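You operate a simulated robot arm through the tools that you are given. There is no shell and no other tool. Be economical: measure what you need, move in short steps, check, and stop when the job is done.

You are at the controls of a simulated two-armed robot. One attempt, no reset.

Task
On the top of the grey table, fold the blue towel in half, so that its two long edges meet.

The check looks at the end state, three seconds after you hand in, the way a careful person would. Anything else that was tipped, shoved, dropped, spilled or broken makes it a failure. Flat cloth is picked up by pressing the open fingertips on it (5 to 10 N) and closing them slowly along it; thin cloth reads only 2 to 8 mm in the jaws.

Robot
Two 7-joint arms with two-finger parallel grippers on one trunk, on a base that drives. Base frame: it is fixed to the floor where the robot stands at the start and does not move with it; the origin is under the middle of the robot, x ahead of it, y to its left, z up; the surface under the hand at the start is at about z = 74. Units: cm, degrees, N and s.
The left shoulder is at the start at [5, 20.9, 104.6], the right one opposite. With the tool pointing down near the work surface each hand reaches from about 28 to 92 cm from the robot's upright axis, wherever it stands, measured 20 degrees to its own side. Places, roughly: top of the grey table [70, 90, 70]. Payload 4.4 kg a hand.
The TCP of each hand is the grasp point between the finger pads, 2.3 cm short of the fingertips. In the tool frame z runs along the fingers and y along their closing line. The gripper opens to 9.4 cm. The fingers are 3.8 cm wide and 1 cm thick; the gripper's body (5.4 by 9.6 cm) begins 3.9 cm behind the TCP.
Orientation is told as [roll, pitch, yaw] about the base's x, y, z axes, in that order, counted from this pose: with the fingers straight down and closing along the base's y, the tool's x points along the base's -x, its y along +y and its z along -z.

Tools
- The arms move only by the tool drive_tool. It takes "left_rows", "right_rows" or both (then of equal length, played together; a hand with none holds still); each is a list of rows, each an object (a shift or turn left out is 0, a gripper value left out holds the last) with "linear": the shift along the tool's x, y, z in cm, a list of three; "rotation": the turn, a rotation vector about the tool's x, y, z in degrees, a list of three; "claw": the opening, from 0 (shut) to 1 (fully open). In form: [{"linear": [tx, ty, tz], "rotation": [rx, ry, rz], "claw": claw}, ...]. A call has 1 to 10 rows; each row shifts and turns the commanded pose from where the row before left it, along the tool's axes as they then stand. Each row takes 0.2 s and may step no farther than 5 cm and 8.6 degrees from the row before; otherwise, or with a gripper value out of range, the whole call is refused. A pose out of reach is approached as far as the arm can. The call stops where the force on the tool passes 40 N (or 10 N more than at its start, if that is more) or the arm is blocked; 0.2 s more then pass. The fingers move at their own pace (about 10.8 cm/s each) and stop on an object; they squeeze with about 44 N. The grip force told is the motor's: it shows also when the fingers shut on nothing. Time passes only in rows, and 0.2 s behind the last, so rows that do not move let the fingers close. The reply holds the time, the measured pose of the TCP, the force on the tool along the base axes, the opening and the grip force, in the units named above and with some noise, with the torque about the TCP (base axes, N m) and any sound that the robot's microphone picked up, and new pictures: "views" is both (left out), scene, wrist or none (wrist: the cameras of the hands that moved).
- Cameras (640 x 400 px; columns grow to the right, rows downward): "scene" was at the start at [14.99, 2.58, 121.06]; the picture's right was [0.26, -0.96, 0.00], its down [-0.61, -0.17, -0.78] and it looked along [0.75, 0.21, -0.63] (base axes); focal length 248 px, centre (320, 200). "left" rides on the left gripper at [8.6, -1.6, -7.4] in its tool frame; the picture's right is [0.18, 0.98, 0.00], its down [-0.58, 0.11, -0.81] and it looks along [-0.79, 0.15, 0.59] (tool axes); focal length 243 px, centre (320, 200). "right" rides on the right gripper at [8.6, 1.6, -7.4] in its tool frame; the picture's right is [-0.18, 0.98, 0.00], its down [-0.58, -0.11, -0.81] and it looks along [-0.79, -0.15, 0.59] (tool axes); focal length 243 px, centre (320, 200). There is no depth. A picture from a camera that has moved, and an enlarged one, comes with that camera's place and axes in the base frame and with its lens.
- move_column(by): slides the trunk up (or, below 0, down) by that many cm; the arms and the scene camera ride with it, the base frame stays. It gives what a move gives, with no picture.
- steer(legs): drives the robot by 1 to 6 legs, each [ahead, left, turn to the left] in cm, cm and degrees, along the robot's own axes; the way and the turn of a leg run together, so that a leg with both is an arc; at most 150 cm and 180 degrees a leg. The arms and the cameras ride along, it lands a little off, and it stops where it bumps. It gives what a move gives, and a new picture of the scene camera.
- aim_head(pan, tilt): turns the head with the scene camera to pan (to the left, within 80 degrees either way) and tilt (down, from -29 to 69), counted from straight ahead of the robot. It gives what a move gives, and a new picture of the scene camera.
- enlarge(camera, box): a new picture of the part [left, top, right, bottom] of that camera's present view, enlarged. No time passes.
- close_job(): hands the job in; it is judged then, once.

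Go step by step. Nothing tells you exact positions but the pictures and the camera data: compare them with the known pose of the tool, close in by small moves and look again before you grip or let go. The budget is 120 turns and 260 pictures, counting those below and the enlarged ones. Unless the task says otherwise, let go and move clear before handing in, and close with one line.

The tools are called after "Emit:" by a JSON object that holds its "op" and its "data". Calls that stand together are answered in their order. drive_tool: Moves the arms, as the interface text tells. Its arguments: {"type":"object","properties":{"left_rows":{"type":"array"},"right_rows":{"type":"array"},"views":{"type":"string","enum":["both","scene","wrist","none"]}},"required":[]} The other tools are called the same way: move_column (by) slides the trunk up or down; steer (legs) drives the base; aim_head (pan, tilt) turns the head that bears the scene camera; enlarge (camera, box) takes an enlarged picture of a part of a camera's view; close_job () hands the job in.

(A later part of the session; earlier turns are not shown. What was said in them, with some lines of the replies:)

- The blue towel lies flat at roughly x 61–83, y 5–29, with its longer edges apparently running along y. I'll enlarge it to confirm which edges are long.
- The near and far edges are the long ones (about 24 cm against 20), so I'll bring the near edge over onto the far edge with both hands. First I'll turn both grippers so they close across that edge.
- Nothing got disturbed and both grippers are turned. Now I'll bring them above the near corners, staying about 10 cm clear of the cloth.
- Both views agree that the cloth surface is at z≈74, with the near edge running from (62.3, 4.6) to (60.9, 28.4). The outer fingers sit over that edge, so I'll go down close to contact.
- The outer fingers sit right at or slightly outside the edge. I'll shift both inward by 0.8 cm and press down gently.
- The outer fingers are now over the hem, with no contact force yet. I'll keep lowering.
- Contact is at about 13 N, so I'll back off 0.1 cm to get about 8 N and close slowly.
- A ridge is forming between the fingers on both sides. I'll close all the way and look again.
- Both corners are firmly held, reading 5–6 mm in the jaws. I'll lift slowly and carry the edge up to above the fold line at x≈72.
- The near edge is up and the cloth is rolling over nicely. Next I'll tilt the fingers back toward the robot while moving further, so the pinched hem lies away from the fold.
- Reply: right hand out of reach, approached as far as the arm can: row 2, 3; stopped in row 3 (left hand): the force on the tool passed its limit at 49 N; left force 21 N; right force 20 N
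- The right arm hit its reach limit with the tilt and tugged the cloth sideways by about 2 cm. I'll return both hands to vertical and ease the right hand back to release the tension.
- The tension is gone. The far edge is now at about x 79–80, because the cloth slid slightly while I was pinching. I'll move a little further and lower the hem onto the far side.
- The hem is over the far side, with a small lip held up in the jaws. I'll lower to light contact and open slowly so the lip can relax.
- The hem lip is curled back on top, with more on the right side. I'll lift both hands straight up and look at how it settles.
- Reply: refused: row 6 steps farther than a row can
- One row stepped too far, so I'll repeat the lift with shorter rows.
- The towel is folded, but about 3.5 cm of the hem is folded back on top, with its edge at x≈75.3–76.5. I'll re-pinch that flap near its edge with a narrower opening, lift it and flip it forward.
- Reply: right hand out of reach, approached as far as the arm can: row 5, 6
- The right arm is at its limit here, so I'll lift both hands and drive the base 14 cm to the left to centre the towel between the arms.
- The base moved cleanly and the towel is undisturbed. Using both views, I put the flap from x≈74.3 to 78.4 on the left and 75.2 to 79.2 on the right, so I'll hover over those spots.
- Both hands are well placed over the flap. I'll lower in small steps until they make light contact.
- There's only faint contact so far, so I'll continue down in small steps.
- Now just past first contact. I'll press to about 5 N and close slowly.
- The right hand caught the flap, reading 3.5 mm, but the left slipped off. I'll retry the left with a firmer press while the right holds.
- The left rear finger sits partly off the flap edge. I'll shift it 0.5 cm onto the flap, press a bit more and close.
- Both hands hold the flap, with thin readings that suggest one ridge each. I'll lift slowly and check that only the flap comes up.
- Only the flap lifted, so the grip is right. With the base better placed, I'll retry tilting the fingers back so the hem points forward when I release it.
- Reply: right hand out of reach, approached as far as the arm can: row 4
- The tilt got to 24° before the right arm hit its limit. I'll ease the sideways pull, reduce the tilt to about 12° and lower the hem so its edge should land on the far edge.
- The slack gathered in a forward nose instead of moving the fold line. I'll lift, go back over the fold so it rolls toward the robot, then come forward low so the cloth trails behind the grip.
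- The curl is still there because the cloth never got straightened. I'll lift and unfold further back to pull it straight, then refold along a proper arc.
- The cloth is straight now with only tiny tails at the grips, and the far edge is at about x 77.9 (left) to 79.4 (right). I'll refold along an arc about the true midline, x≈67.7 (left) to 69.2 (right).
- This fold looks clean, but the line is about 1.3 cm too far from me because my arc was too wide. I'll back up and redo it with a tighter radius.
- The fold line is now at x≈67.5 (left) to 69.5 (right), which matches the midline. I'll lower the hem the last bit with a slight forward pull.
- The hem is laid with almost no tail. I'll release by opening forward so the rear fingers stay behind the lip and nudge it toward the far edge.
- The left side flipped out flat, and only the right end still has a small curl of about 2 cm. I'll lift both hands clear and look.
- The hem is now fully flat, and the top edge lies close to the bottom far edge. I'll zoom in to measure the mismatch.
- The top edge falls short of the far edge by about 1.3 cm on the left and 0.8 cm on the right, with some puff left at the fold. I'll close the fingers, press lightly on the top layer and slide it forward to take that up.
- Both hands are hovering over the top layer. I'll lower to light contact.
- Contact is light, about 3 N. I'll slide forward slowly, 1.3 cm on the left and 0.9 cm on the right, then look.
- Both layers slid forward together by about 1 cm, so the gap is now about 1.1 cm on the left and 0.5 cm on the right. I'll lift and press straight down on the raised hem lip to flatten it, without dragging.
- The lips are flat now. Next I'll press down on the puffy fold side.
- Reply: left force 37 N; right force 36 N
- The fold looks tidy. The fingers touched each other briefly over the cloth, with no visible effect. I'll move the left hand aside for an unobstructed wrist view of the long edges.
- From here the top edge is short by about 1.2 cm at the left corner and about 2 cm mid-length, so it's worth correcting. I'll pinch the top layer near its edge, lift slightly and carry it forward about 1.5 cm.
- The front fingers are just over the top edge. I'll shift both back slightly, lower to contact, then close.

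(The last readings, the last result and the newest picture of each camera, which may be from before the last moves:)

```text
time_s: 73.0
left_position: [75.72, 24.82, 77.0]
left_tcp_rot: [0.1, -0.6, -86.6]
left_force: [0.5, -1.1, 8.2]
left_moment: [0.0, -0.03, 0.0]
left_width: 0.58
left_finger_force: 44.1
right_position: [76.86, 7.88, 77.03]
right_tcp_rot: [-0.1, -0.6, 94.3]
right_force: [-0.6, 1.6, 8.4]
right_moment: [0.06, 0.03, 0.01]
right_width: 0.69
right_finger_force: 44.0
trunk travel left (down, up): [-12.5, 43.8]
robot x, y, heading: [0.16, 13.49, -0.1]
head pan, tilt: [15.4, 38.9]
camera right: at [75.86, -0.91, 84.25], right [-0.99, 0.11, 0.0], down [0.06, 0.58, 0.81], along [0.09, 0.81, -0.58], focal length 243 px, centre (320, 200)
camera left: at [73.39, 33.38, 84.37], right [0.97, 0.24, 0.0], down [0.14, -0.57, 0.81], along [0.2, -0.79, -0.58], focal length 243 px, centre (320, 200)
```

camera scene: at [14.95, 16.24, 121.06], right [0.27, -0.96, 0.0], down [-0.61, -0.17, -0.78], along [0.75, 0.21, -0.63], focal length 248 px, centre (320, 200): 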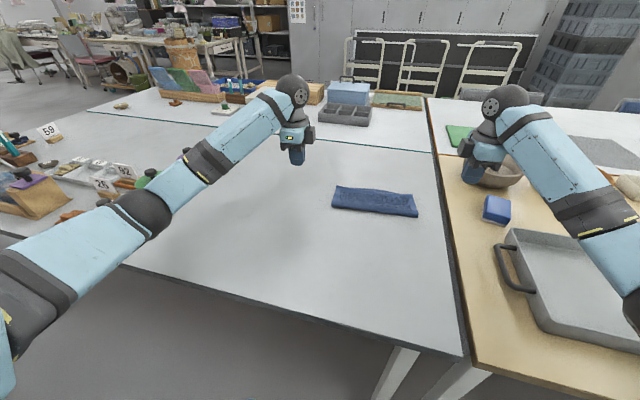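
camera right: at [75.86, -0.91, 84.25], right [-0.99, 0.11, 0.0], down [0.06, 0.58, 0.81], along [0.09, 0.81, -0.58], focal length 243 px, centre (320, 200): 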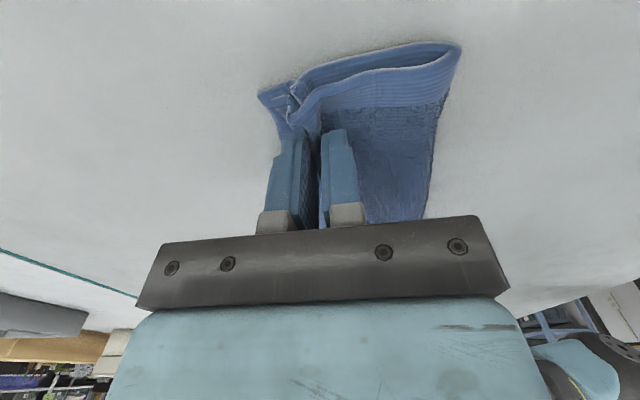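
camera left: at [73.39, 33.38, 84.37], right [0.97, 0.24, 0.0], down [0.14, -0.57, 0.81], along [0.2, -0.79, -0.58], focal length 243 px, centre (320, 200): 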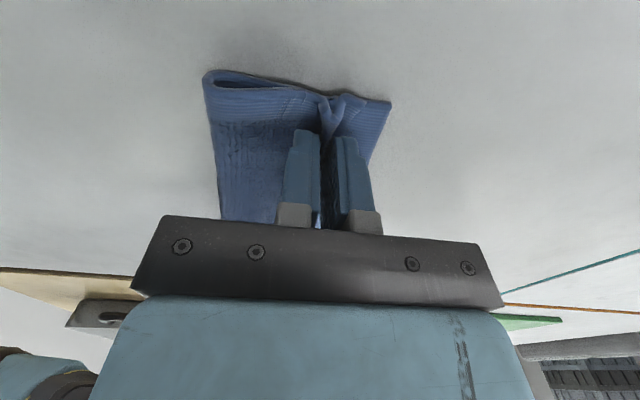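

Both are pinched at 6–7 mm. I'll lift a little to see whether only the top layer comes up.

Emit:
{"op": "drive_tool", "data": {"left_rows": [{"linear": [0, 0, -0.8]}, {"linear": [0, 0, -0.8]}, {"linear": [0, 0, -0.8]}, {}], "right_rows": [{"linear": [0, 0, -0.8]}, {"linear": [0, 0, -0.8]}, {"linear": [0, 0, -0.8]}, {}], "views": "wrist"}}

Emit:
{"op": "enlarge", "data": {"camera": "right", "box": [240, 20, 400, 120]}}

Emit:
{"op": "enlarge", "data": {"camera": "left", "box": [260, 40, 420, 140]}}

```text
time_s: 74.0
left_position: [75.72, 24.85, 79.32]
left_tcp_rot: [0.0, -0.5, -86.6]
left_force: [0.6, -2.3, -0.7]
left_moment: [-0.05, -0.03, 0.0]
left_width: 0.54
left_finger_force: 43.6
right_position: [76.89, 7.83, 79.1]
right_tcp_rot: [0.0, -0.8, 94.4]
right_force: [0.6, 2.8, 0.1]
right_moment: [0.03, -0.02, 0.0]
right_width: 0.64
right_finger_force: 44.6
trunk travel left (down, up): [-12.5, 43.8]
robot x, y, heading: [0.28, 13.58, 0.1]
head pan, tilt: [15.4, 38.9]
camera right: at [75.93, -0.99, 86.44], right [-0.99, 0.11, 0.0], down [0.07, 0.58, 0.81], along [0.09, 0.81, -0.58], focal length 243 px, centre (320, 200)
camera left: at [73.53, 33.41, 86.59], right [0.97, 0.24, 0.0], down [0.14, -0.57, 0.81], along [0.2, -0.79, -0.58], focal length 243 px, centre (320, 200)
```

right: 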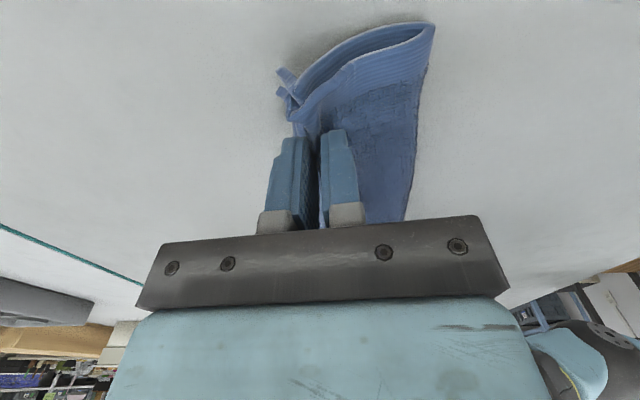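
left: 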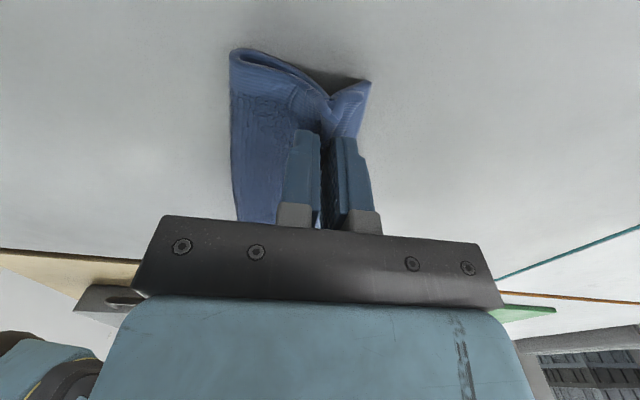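

```text
4.00 times, centred on (320, 70) of right
camera zoom: at [75.93, -0.99, 86.44], right [-0.99, 0.11, 0.0], down [0.07, 0.58, 0.81], along [0.09, 0.81, -0.58], focal length 970 px, centre (320, 720)
```

zoom: 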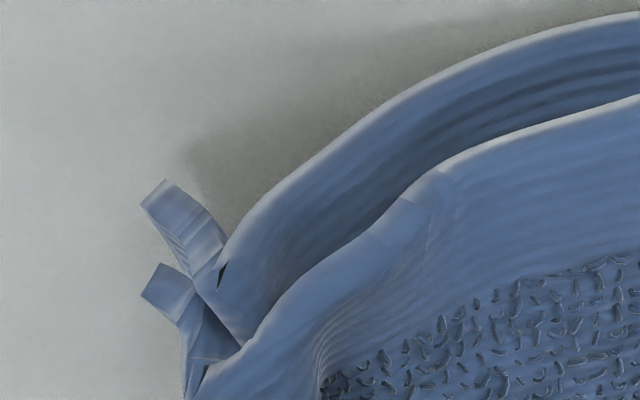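

```text
4.00 times, centred on (340, 90) of left
camera zoom: at [73.53, 33.41, 86.59], right [0.97, 0.24, 0.0], down [0.14, -0.57, 0.81], along [0.2, -0.79, -0.58], focal length 970 px, centre (240, 640)
```

zoom: 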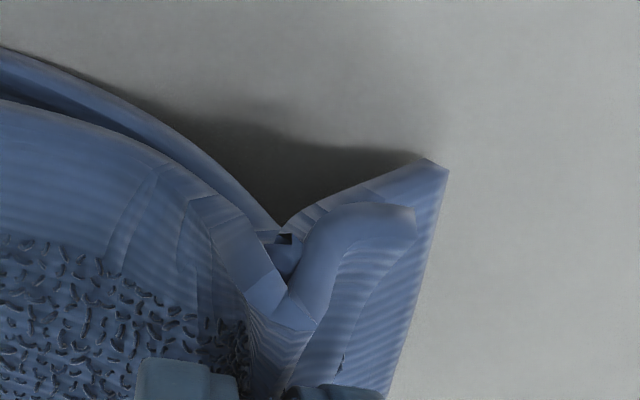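

Both layers came up together, so I'll set it back down, release, and retry with a narrower opening and lighter press.

Emit:
{"op": "drive_tool", "data": {"left_rows": [{"linear": [0, 0, 0.8]}, {"linear": [0, 0, 0.8]}, {"linear": [0, 0, 0.6]}, {"claw": 0.1}, {"claw": 0.2}, {"claw": 0.3}, {}, {"linear": [0, 0, -1.5]}, {"linear": [0, 0, -2.5]}, {}], "right_rows": [{"linear": [0, 0, 0.8]}, {"linear": [0, 0, 0.8]}, {"linear": [0, 0, 0.4]}, {"claw": 0.1}, {"claw": 0.2}, {"claw": 0.3}, {}, {"linear": [0, 0, -1.5]}, {"linear": [0, 0, -2.5]}, {}], "views": "wrist"}}

Emit:
{"op": "enlarge", "data": {"camera": "scene", "box": [326, 170, 422, 230]}}

```text
time_s: 76.2
left_position: [75.63, 24.9, 81.21]
left_tcp_rot: [0.0, -0.5, -86.5]
left_force: [-0.5, 0.3, -0.6]
left_moment: [0.02, 0.05, 0.0]
left_width: 2.8
left_finger_force: 0.1
right_position: [77.15, 7.64, 81.14]
right_tcp_rot: [0.0, -0.8, 94.3]
right_force: [1.1, 0.8, -0.4]
right_moment: [0.0, 0.02, 0.06]
right_width: 2.83
right_finger_force: 0.0
trunk travel left (down, up): [-12.5, 43.8]
robot x, y, heading: [0.04, 13.42, 0.1]
head pan, tilt: [15.4, 38.9]
camera right: at [75.98, -1.16, 88.34], right [-0.99, 0.11, 0.0], down [0.07, 0.58, 0.81], along [0.09, 0.81, -0.58], focal length 243 px, centre (320, 200)
camera left: at [73.43, 33.48, 88.45], right [0.97, 0.24, 0.0], down [0.14, -0.57, 0.81], along [0.2, -0.79, -0.58], focal length 243 px, centre (320, 200)
```

right: 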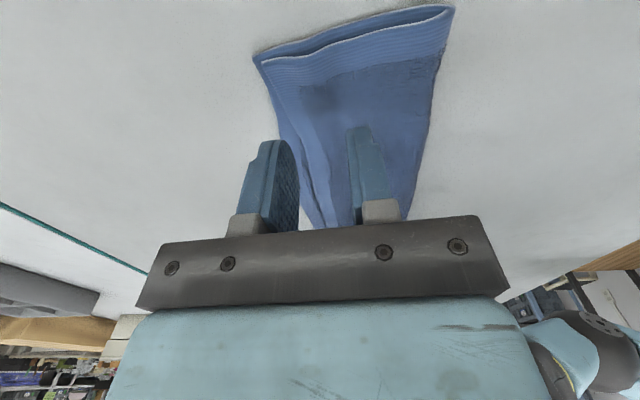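
left: 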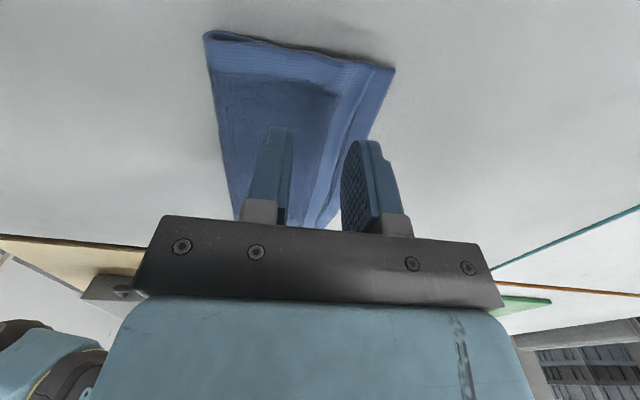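

```text
6.67 times, centred on (374, 200) of scene
camera zoom: at [14.98, 16.25, 121.05], right [0.27, -0.96, 0.0], down [-0.61, -0.17, -0.78], along [0.75, 0.21, -0.63], focal length 1651 px, centre (-40, 200)
```

zoom: 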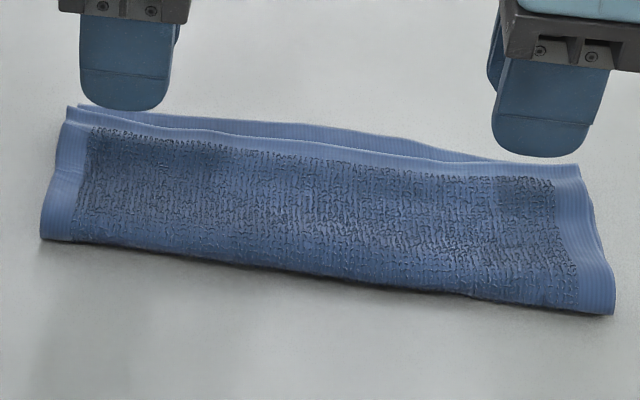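

Emit:
{"op": "enlarge", "data": {"camera": "left", "box": [260, 30, 420, 130]}}

Emit:
{"op": "enlarge", "data": {"camera": "right", "box": [230, 30, 390, 130]}}

```text
4.00 times, centred on (340, 80) of left
camera zoom: at [73.43, 33.48, 88.45], right [0.97, 0.24, 0.0], down [0.14, -0.57, 0.81], along [0.2, -0.79, -0.58], focal length 970 px, centre (240, 680)
```

zoom: 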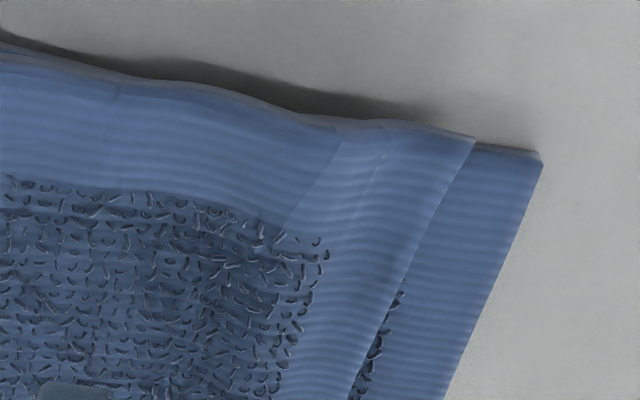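

```text
4.00 times, centred on (310, 80) of right
camera zoom: at [75.98, -1.16, 88.34], right [-0.99, 0.11, 0.0], down [0.07, 0.58, 0.81], along [0.09, 0.81, -0.58], focal length 970 px, centre (360, 680)
```

zoom: 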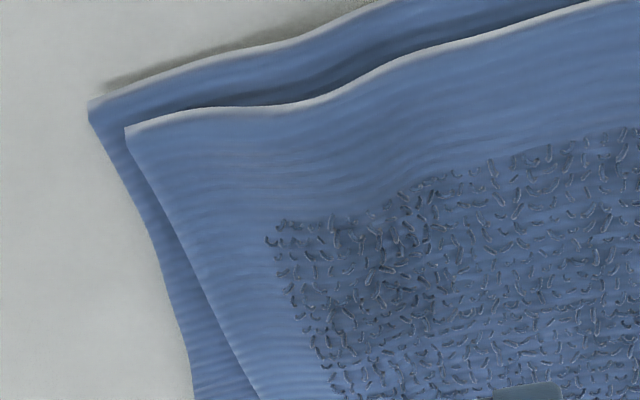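

The towel settled back well, and the top edge is short by a steady 1.2–1.8 cm. I'll re-pinch closer to the edge with a 1.9 cm opening and a lighter press so only the top layer buckles.

Emit:
{"op": "drive_tool", "data": {"left_rows": [{"linear": [0, 0.5, 0.5], "claw": 0.2}, {"linear": [0, 0, 2]}, {"linear": [0, 0, 1.2]}, {"linear": [0, 0, 0.3]}, {"linear": [0, 0, 0.1]}, {}], "right_rows": [{"linear": [0, -0.2, 0.5], "claw": 0.2}, {"linear": [0, 0, 2]}, {"linear": [0, 0, 1.2]}, {"linear": [0, 0, 0.3]}, {"linear": [0, 0, 0.1]}, {}], "views": "wrist"}}

```text
time_s: 77.6
left_position: [76.08, 24.84, 77.08]
left_tcp_rot: [0.0, -0.5, -86.5]
left_force: [-0.3, 0.5, 3.9]
left_moment: [0.03, 0.0, 0.0]
left_width: 1.86
left_finger_force: 0.1
right_position: [77.34, 7.78, 77.06]
right_tcp_rot: [-0.1, -0.8, 94.4]
right_force: [0.7, -0.8, 3.4]
right_moment: [-0.03, -0.05, -0.02]
right_width: 1.87
right_finger_force: 0.1
trunk travel left (down, up): [-12.5, 43.8]
robot x, y, heading: [0.09, 13.63, 0.0]
head pan, tilt: [15.4, 38.9]
camera right: at [76.19, -0.95, 84.35], right [-0.99, 0.11, 0.0], down [0.06, 0.58, 0.81], along [0.09, 0.81, -0.58], focal length 243 px, centre (320, 200)
camera left: at [73.9, 33.41, 84.36], right [0.97, 0.24, 0.0], down [0.14, -0.57, 0.81], along [0.2, -0.79, -0.58], focal length 243 px, centre (320, 200)
```

right: 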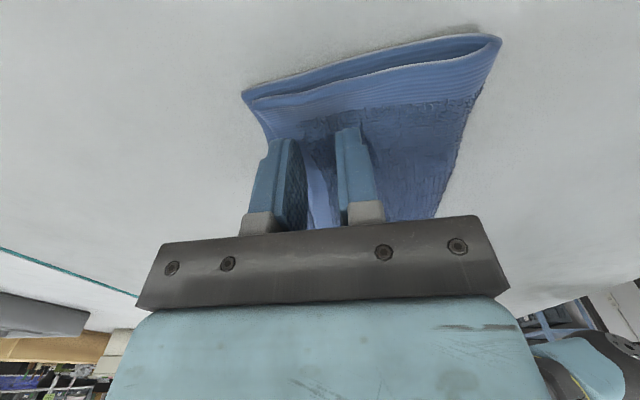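
left: 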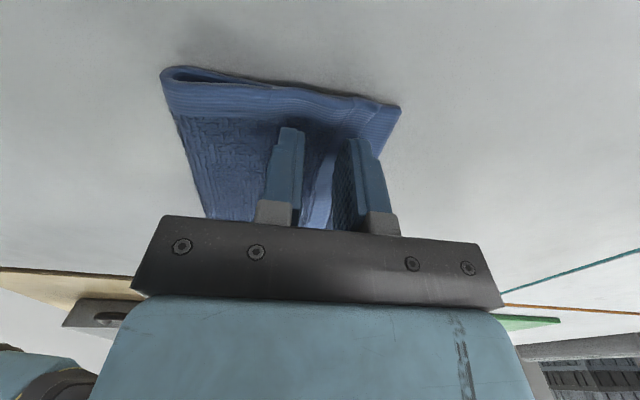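

Contact is about 4 N on both sides. I'll close slowly.

Emit:
{"op": "drive_tool", "data": {"left_rows": [{"claw": 0.17}, {"claw": 0.14}, {"claw": 0.11}, {"claw": 0.08}, {"claw": 0.05}, {"claw": 0.02}, {"claw": 0}, {}, {}], "right_rows": [{"claw": 0.17}, {"claw": 0.14}, {"claw": 0.11}, {"claw": 0.08}, {"claw": 0.05}, {"claw": 0.02}, {"claw": 0}, {}, {}], "views": "none"}}

Emit:
{"op": "drive_tool", "data": {"left_rows": [{"linear": [0, 0, -0.7]}, {"linear": [0, 0, -0.7]}, {}], "right_rows": [{"linear": [0, 0, -0.7]}, {"linear": [0, 0, -0.7]}, {}], "views": "wrist"}}

```text
time_s: 79.6
left_position: [76.01, 24.86, 77.1]
left_tcp_rot: [-0.1, -0.5, -86.6]
left_force: [-1.4, -2.4, 3.8]
left_moment: [-0.1, 0.03, 0.04]
left_width: 0.36
left_finger_force: 44.4
right_position: [77.32, 7.85, 77.15]
right_tcp_rot: [-0.1, -0.8, 94.3]
right_force: [-0.1, 2.3, 4.6]
right_moment: [0.04, 0.01, 0.02]
right_width: 0.35
right_finger_force: 44.3
trunk travel left (down, up): [-12.5, 43.8]
robot x, y, heading: [-0.07, 13.47, 0.2]
head pan, tilt: [15.4, 38.9]
```

```text
time_s: 80.4
left_position: [76.09, 24.89, 78.33]
left_tcp_rot: [0.1, -0.5, -86.4]
left_force: [0.0, -1.9, -0.7]
left_moment: [-0.01, 0.04, 0.03]
left_width: 0.34
left_finger_force: 43.5
right_position: [77.26, 7.74, 78.51]
right_tcp_rot: [0.0, -0.8, 94.4]
right_force: [-0.6, 0.7, -0.2]
right_moment: [0.04, 0.03, -0.03]
right_width: 0.37
right_finger_force: 44.5
trunk travel left (down, up): [-12.5, 43.8]
robot x, y, heading: [-0.05, 13.41, -0.2]
head pan, tilt: [15.4, 38.9]
camera right: at [76.18, -1.01, 85.71], right [-0.99, 0.11, 0.0], down [0.07, 0.58, 0.81], along [0.09, 0.81, -0.58], focal length 243 px, centre (320, 200)
camera left: at [73.96, 33.38, 85.65], right [0.97, 0.24, 0.0], down [0.14, -0.57, 0.81], along [0.2, -0.79, -0.58], focal length 243 px, centre (320, 200)
```

right: 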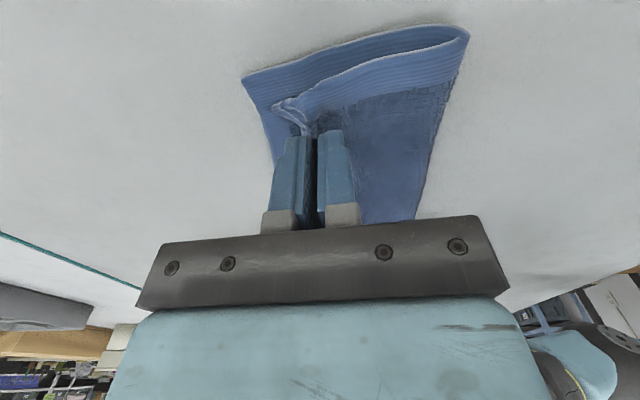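
left: 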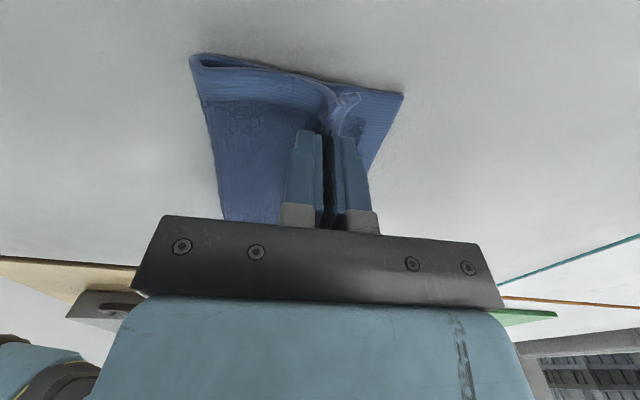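

This time only the top layer is held, with its hem pointing forward. I'll carry it forward and set it down.

Emit:
{"op": "drive_tool", "data": {"left_rows": [{"linear": [0, 0.2, -0.5]}, {"linear": [0, 0.5, 0]}, {"linear": [0, 0.5, 0]}, {"linear": [0, 0.5, 0]}, {}, {"linear": [0, 0, 0.7]}, {"linear": [0, 0, 0.6]}, {}], "right_rows": [{"linear": [0, -0.1, -0.5]}, {"linear": [0, -0.4, 0]}, {"linear": [0, -0.4, 0]}, {"linear": [0, -0.5, 0]}, {}, {"linear": [0, 0, 0.7]}, {"linear": [0, 0, 0.6]}, {}], "views": "wrist"}}

```text
time_s: 82.2
left_position: [77.83, 24.99, 77.52]
left_tcp_rot: [0.0, -0.5, -86.5]
left_force: [0.5, -1.8, -0.4]
left_moment: [-0.02, -0.01, 0.02]
left_width: 0.37
left_finger_force: 44.4
right_position: [78.87, 7.86, 77.63]
right_tcp_rot: [0.0, -0.9, 94.3]
right_force: [0.3, 0.8, 0.1]
right_moment: [0.03, -0.02, 0.01]
right_width: 0.35
right_finger_force: 44.8
trunk travel left (down, up): [-12.5, 43.8]
robot x, y, heading: [0.36, 13.77, -0.0]
head pan, tilt: [15.4, 38.9]
camera right: at [77.67, -0.85, 84.89], right [-0.99, 0.11, 0.0], down [0.06, 0.58, 0.81], along [0.09, 0.81, -0.58], focal length 243 px, centre (320, 200)
camera left: at [75.66, 33.53, 84.87], right [0.97, 0.24, 0.0], down [0.14, -0.57, 0.81], along [0.2, -0.79, -0.58], focal length 243 px, centre (320, 200)
```

right: 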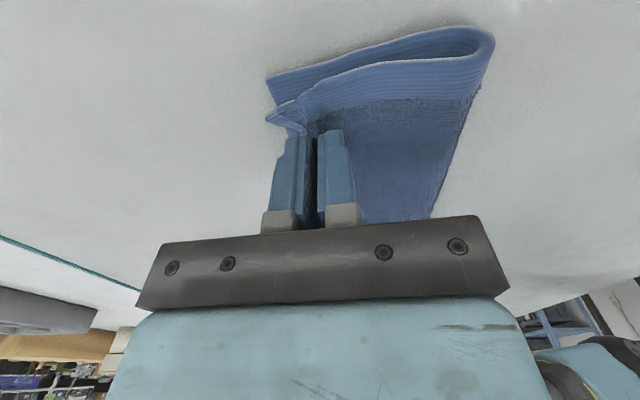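
left: 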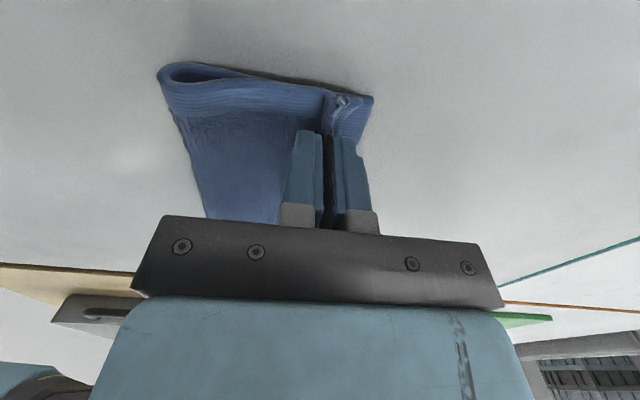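

The far edge stayed in place, and the hem should open out onto it. I'll release slowly and lift away.

Emit:
{"op": "drive_tool", "data": {"left_rows": [{"linear": [0, 0, 0.2]}, {"claw": 0.08}, {"claw": 0.16}, {"claw": 0.24}, {"claw": 0.3, "linear": [0, 0, -0.3]}, {"linear": [0, 0, -1.5]}, {"linear": [0, 0, -4]}, {"linear": [0, 0, -4]}, {"linear": [4, 0, -2]}, {"linear": [5, 0, 0]}], "right_rows": [{"linear": [0, 0, 0.2]}, {"claw": 0.08}, {"claw": 0.16}, {"claw": 0.24}, {"claw": 0.3, "linear": [0, 0, -0.3]}, {"linear": [0, 0, -1.5]}, {"linear": [0, 0, -4]}, {"linear": [0, 0, -4]}, {"linear": [4, 0, -2]}, {"linear": [5, 0, 0]}], "views": "none"}}

Emit:
{"op": "drive_tool", "data": {"left_rows": [{"linear": [4, 2.5, 0], "claw": 0}, {"linear": [0, 3, 0]}, {}], "right_rows": [{"linear": [4, 2.5, 0], "claw": 0}, {"linear": [0, 4.5, 0]}, {}]}}

Emit:
{"op": "enlarge", "data": {"camera": "left", "box": [140, 100, 300, 200]}}

Emit:
{"op": "enlarge", "data": {"camera": "scene", "box": [326, 170, 422, 230]}}

```text
time_s: 84.4
left_position: [77.37, 34.06, 89.16]
left_tcp_rot: [0.0, -0.6, -86.6]
left_force: [0.4, -0.2, 0.2]
left_moment: [0.02, -0.02, -0.03]
left_width: 2.82
left_finger_force: 0.0
right_position: [79.41, -1.09, 89.12]
right_tcp_rot: [0.0, -0.7, 94.4]
right_force: [-0.3, 1.3, -0.7]
right_moment: [-0.04, 0.0, -0.01]
right_width: 2.82
right_finger_force: 0.1
trunk travel left (down, up): [-12.5, 43.8]
robot x, y, heading: [0.07, 13.11, 0.4]
head pan, tilt: [15.4, 38.9]
```

```text
time_s: 85.2
left_position: [82.83, 38.43, 89.13]
left_tcp_rot: [-0.1, -0.4, -86.4]
left_force: [0.1, -0.5, -0.6]
left_moment: [-0.02, 0.0, 0.01]
left_width: 0.0
left_finger_force: 43.1
right_position: [72.88, -5.69, 88.72]
right_tcp_rot: [0.0, -0.8, 94.5]
right_force: [0.0, -0.1, 0.1]
right_moment: [-0.01, 0.0, 0.0]
right_width: 0.01
right_finger_force: 42.2
trunk travel left (down, up): [-12.5, 43.8]
robot x, y, heading: [-0.16, 13.75, 0.4]
head pan, tilt: [15.4, 38.9]
camera scene: at [14.99, 16.3, 121.05], right [0.27, -0.96, 0.0], down [-0.61, -0.17, -0.78], along [0.75, 0.21, -0.63], focal length 248 px, centre (320, 200)
camera right: at [71.77, -14.47, 96.03], right [-0.99, 0.11, 0.0], down [0.07, 0.58, 0.81], along [0.09, 0.81, -0.58], focal length 243 px, centre (320, 200)
camera left: at [80.67, 47.04, 96.4], right [0.97, 0.24, 0.0], down [0.14, -0.57, 0.81], along [0.2, -0.79, -0.58], focal length 243 px, centre (320, 200)
```

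scene: 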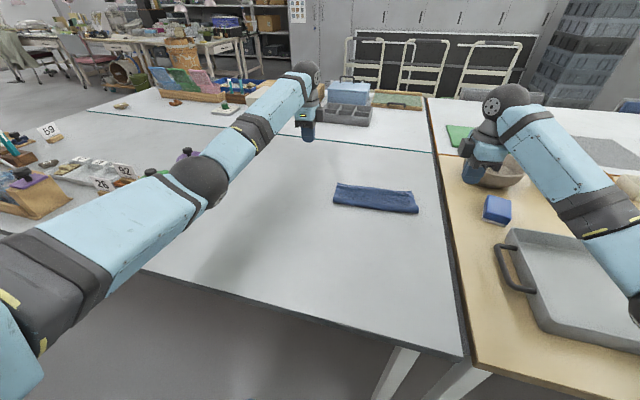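
right: 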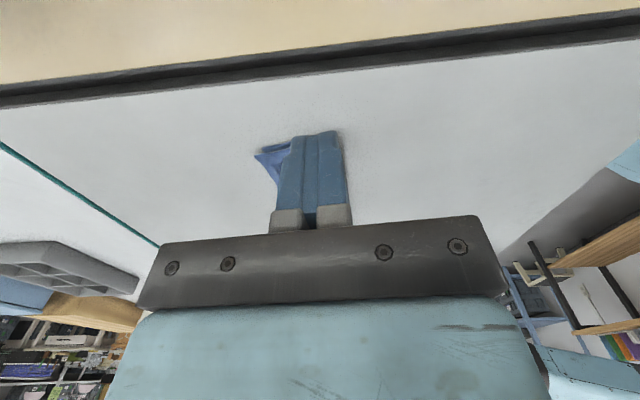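
left: 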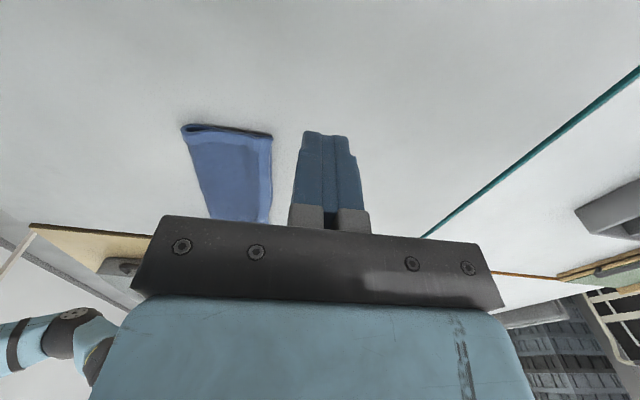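

```text
4.00 times, centred on (220, 150) of left
camera zoom: at [80.67, 47.04, 96.4], right [0.97, 0.24, 0.0], down [0.14, -0.57, 0.81], along [0.2, -0.79, -0.58], focal length 970 px, centre (720, 400)
```

zoom: 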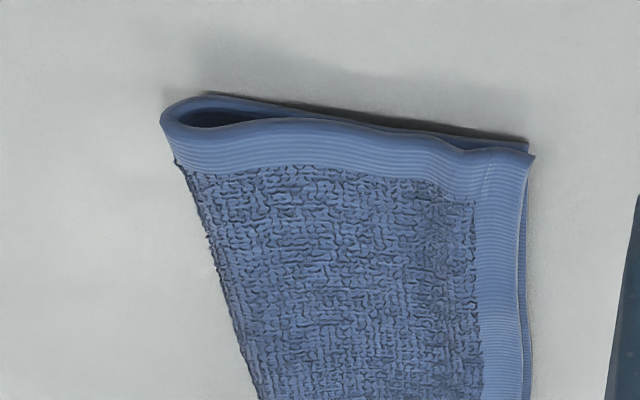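

```text
6.67 times, centred on (374, 200) of scene
camera zoom: at [14.99, 16.3, 121.05], right [0.27, -0.96, 0.0], down [-0.61, -0.17, -0.78], along [0.75, 0.21, -0.63], focal length 1651 px, centre (-40, 200)
```

zoom: 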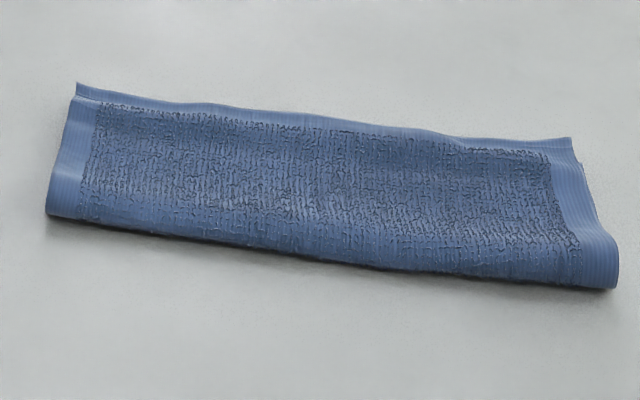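

The two long edges now meet along the whole length. I'll back the arms away and take one last look that nothing else was disturbed.

Emit:
{"op": "drive_tool", "data": {"left_rows": [{"linear": [0, -4, -3]}, {"linear": [0, -4, -3]}, {"linear": [0, -4, -2]}, {"linear": [0, -4, 0]}, {"linear": [0, -4, 0]}, {"linear": [0, -4, 0]}], "right_rows": [{"linear": [0, 0, -3]}, {"linear": [0, 0, -3]}, {"linear": [2, 0, -2]}, {"linear": [0, 0, 0]}, {}, {}], "views": "scene"}}

```text
time_s: 86.6
left_position: [58.41, 36.94, 97.17]
left_tcp_rot: [0.0, -0.4, -86.5]
left_force: [0.7, -0.3, 0.4]
left_moment: [0.0, 0.02, -0.02]
left_width: 0.01
left_finger_force: 42.6
right_position: [72.93, -7.95, 97.12]
right_tcp_rot: [0.1, -0.8, 94.4]
right_force: [-0.3, -1.1, 0.2]
right_moment: [0.0, 0.0, -0.01]
right_width: 0.03
right_finger_force: 42.2
trunk travel left (down, up): [-12.5, 43.8]
robot x, y, heading: [-0.2, 13.21, 0.2]
head pan, tilt: [15.4, 38.9]
camera scene: at [14.92, 16.27, 121.06], right [0.27, -0.96, 0.0], down [-0.61, -0.17, -0.78], along [0.75, 0.21, -0.63], focal length 248 px, centre (320, 200)
```

scene: 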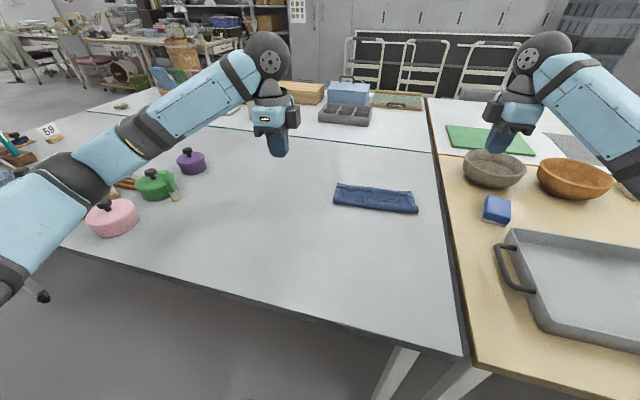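

The pots, bowls, tray and sponge that I can see are in place. The towel lies folded in half with its long edges together, and both hands are clear, so I'm handing in.

Emit:
{"op": "close_job", "data": {}}

```text
The job is handed in.
```

The blue towel is folded in half on the grey table with its two long edges meeting; both hands are clear, and I saw nothing else disturbed.
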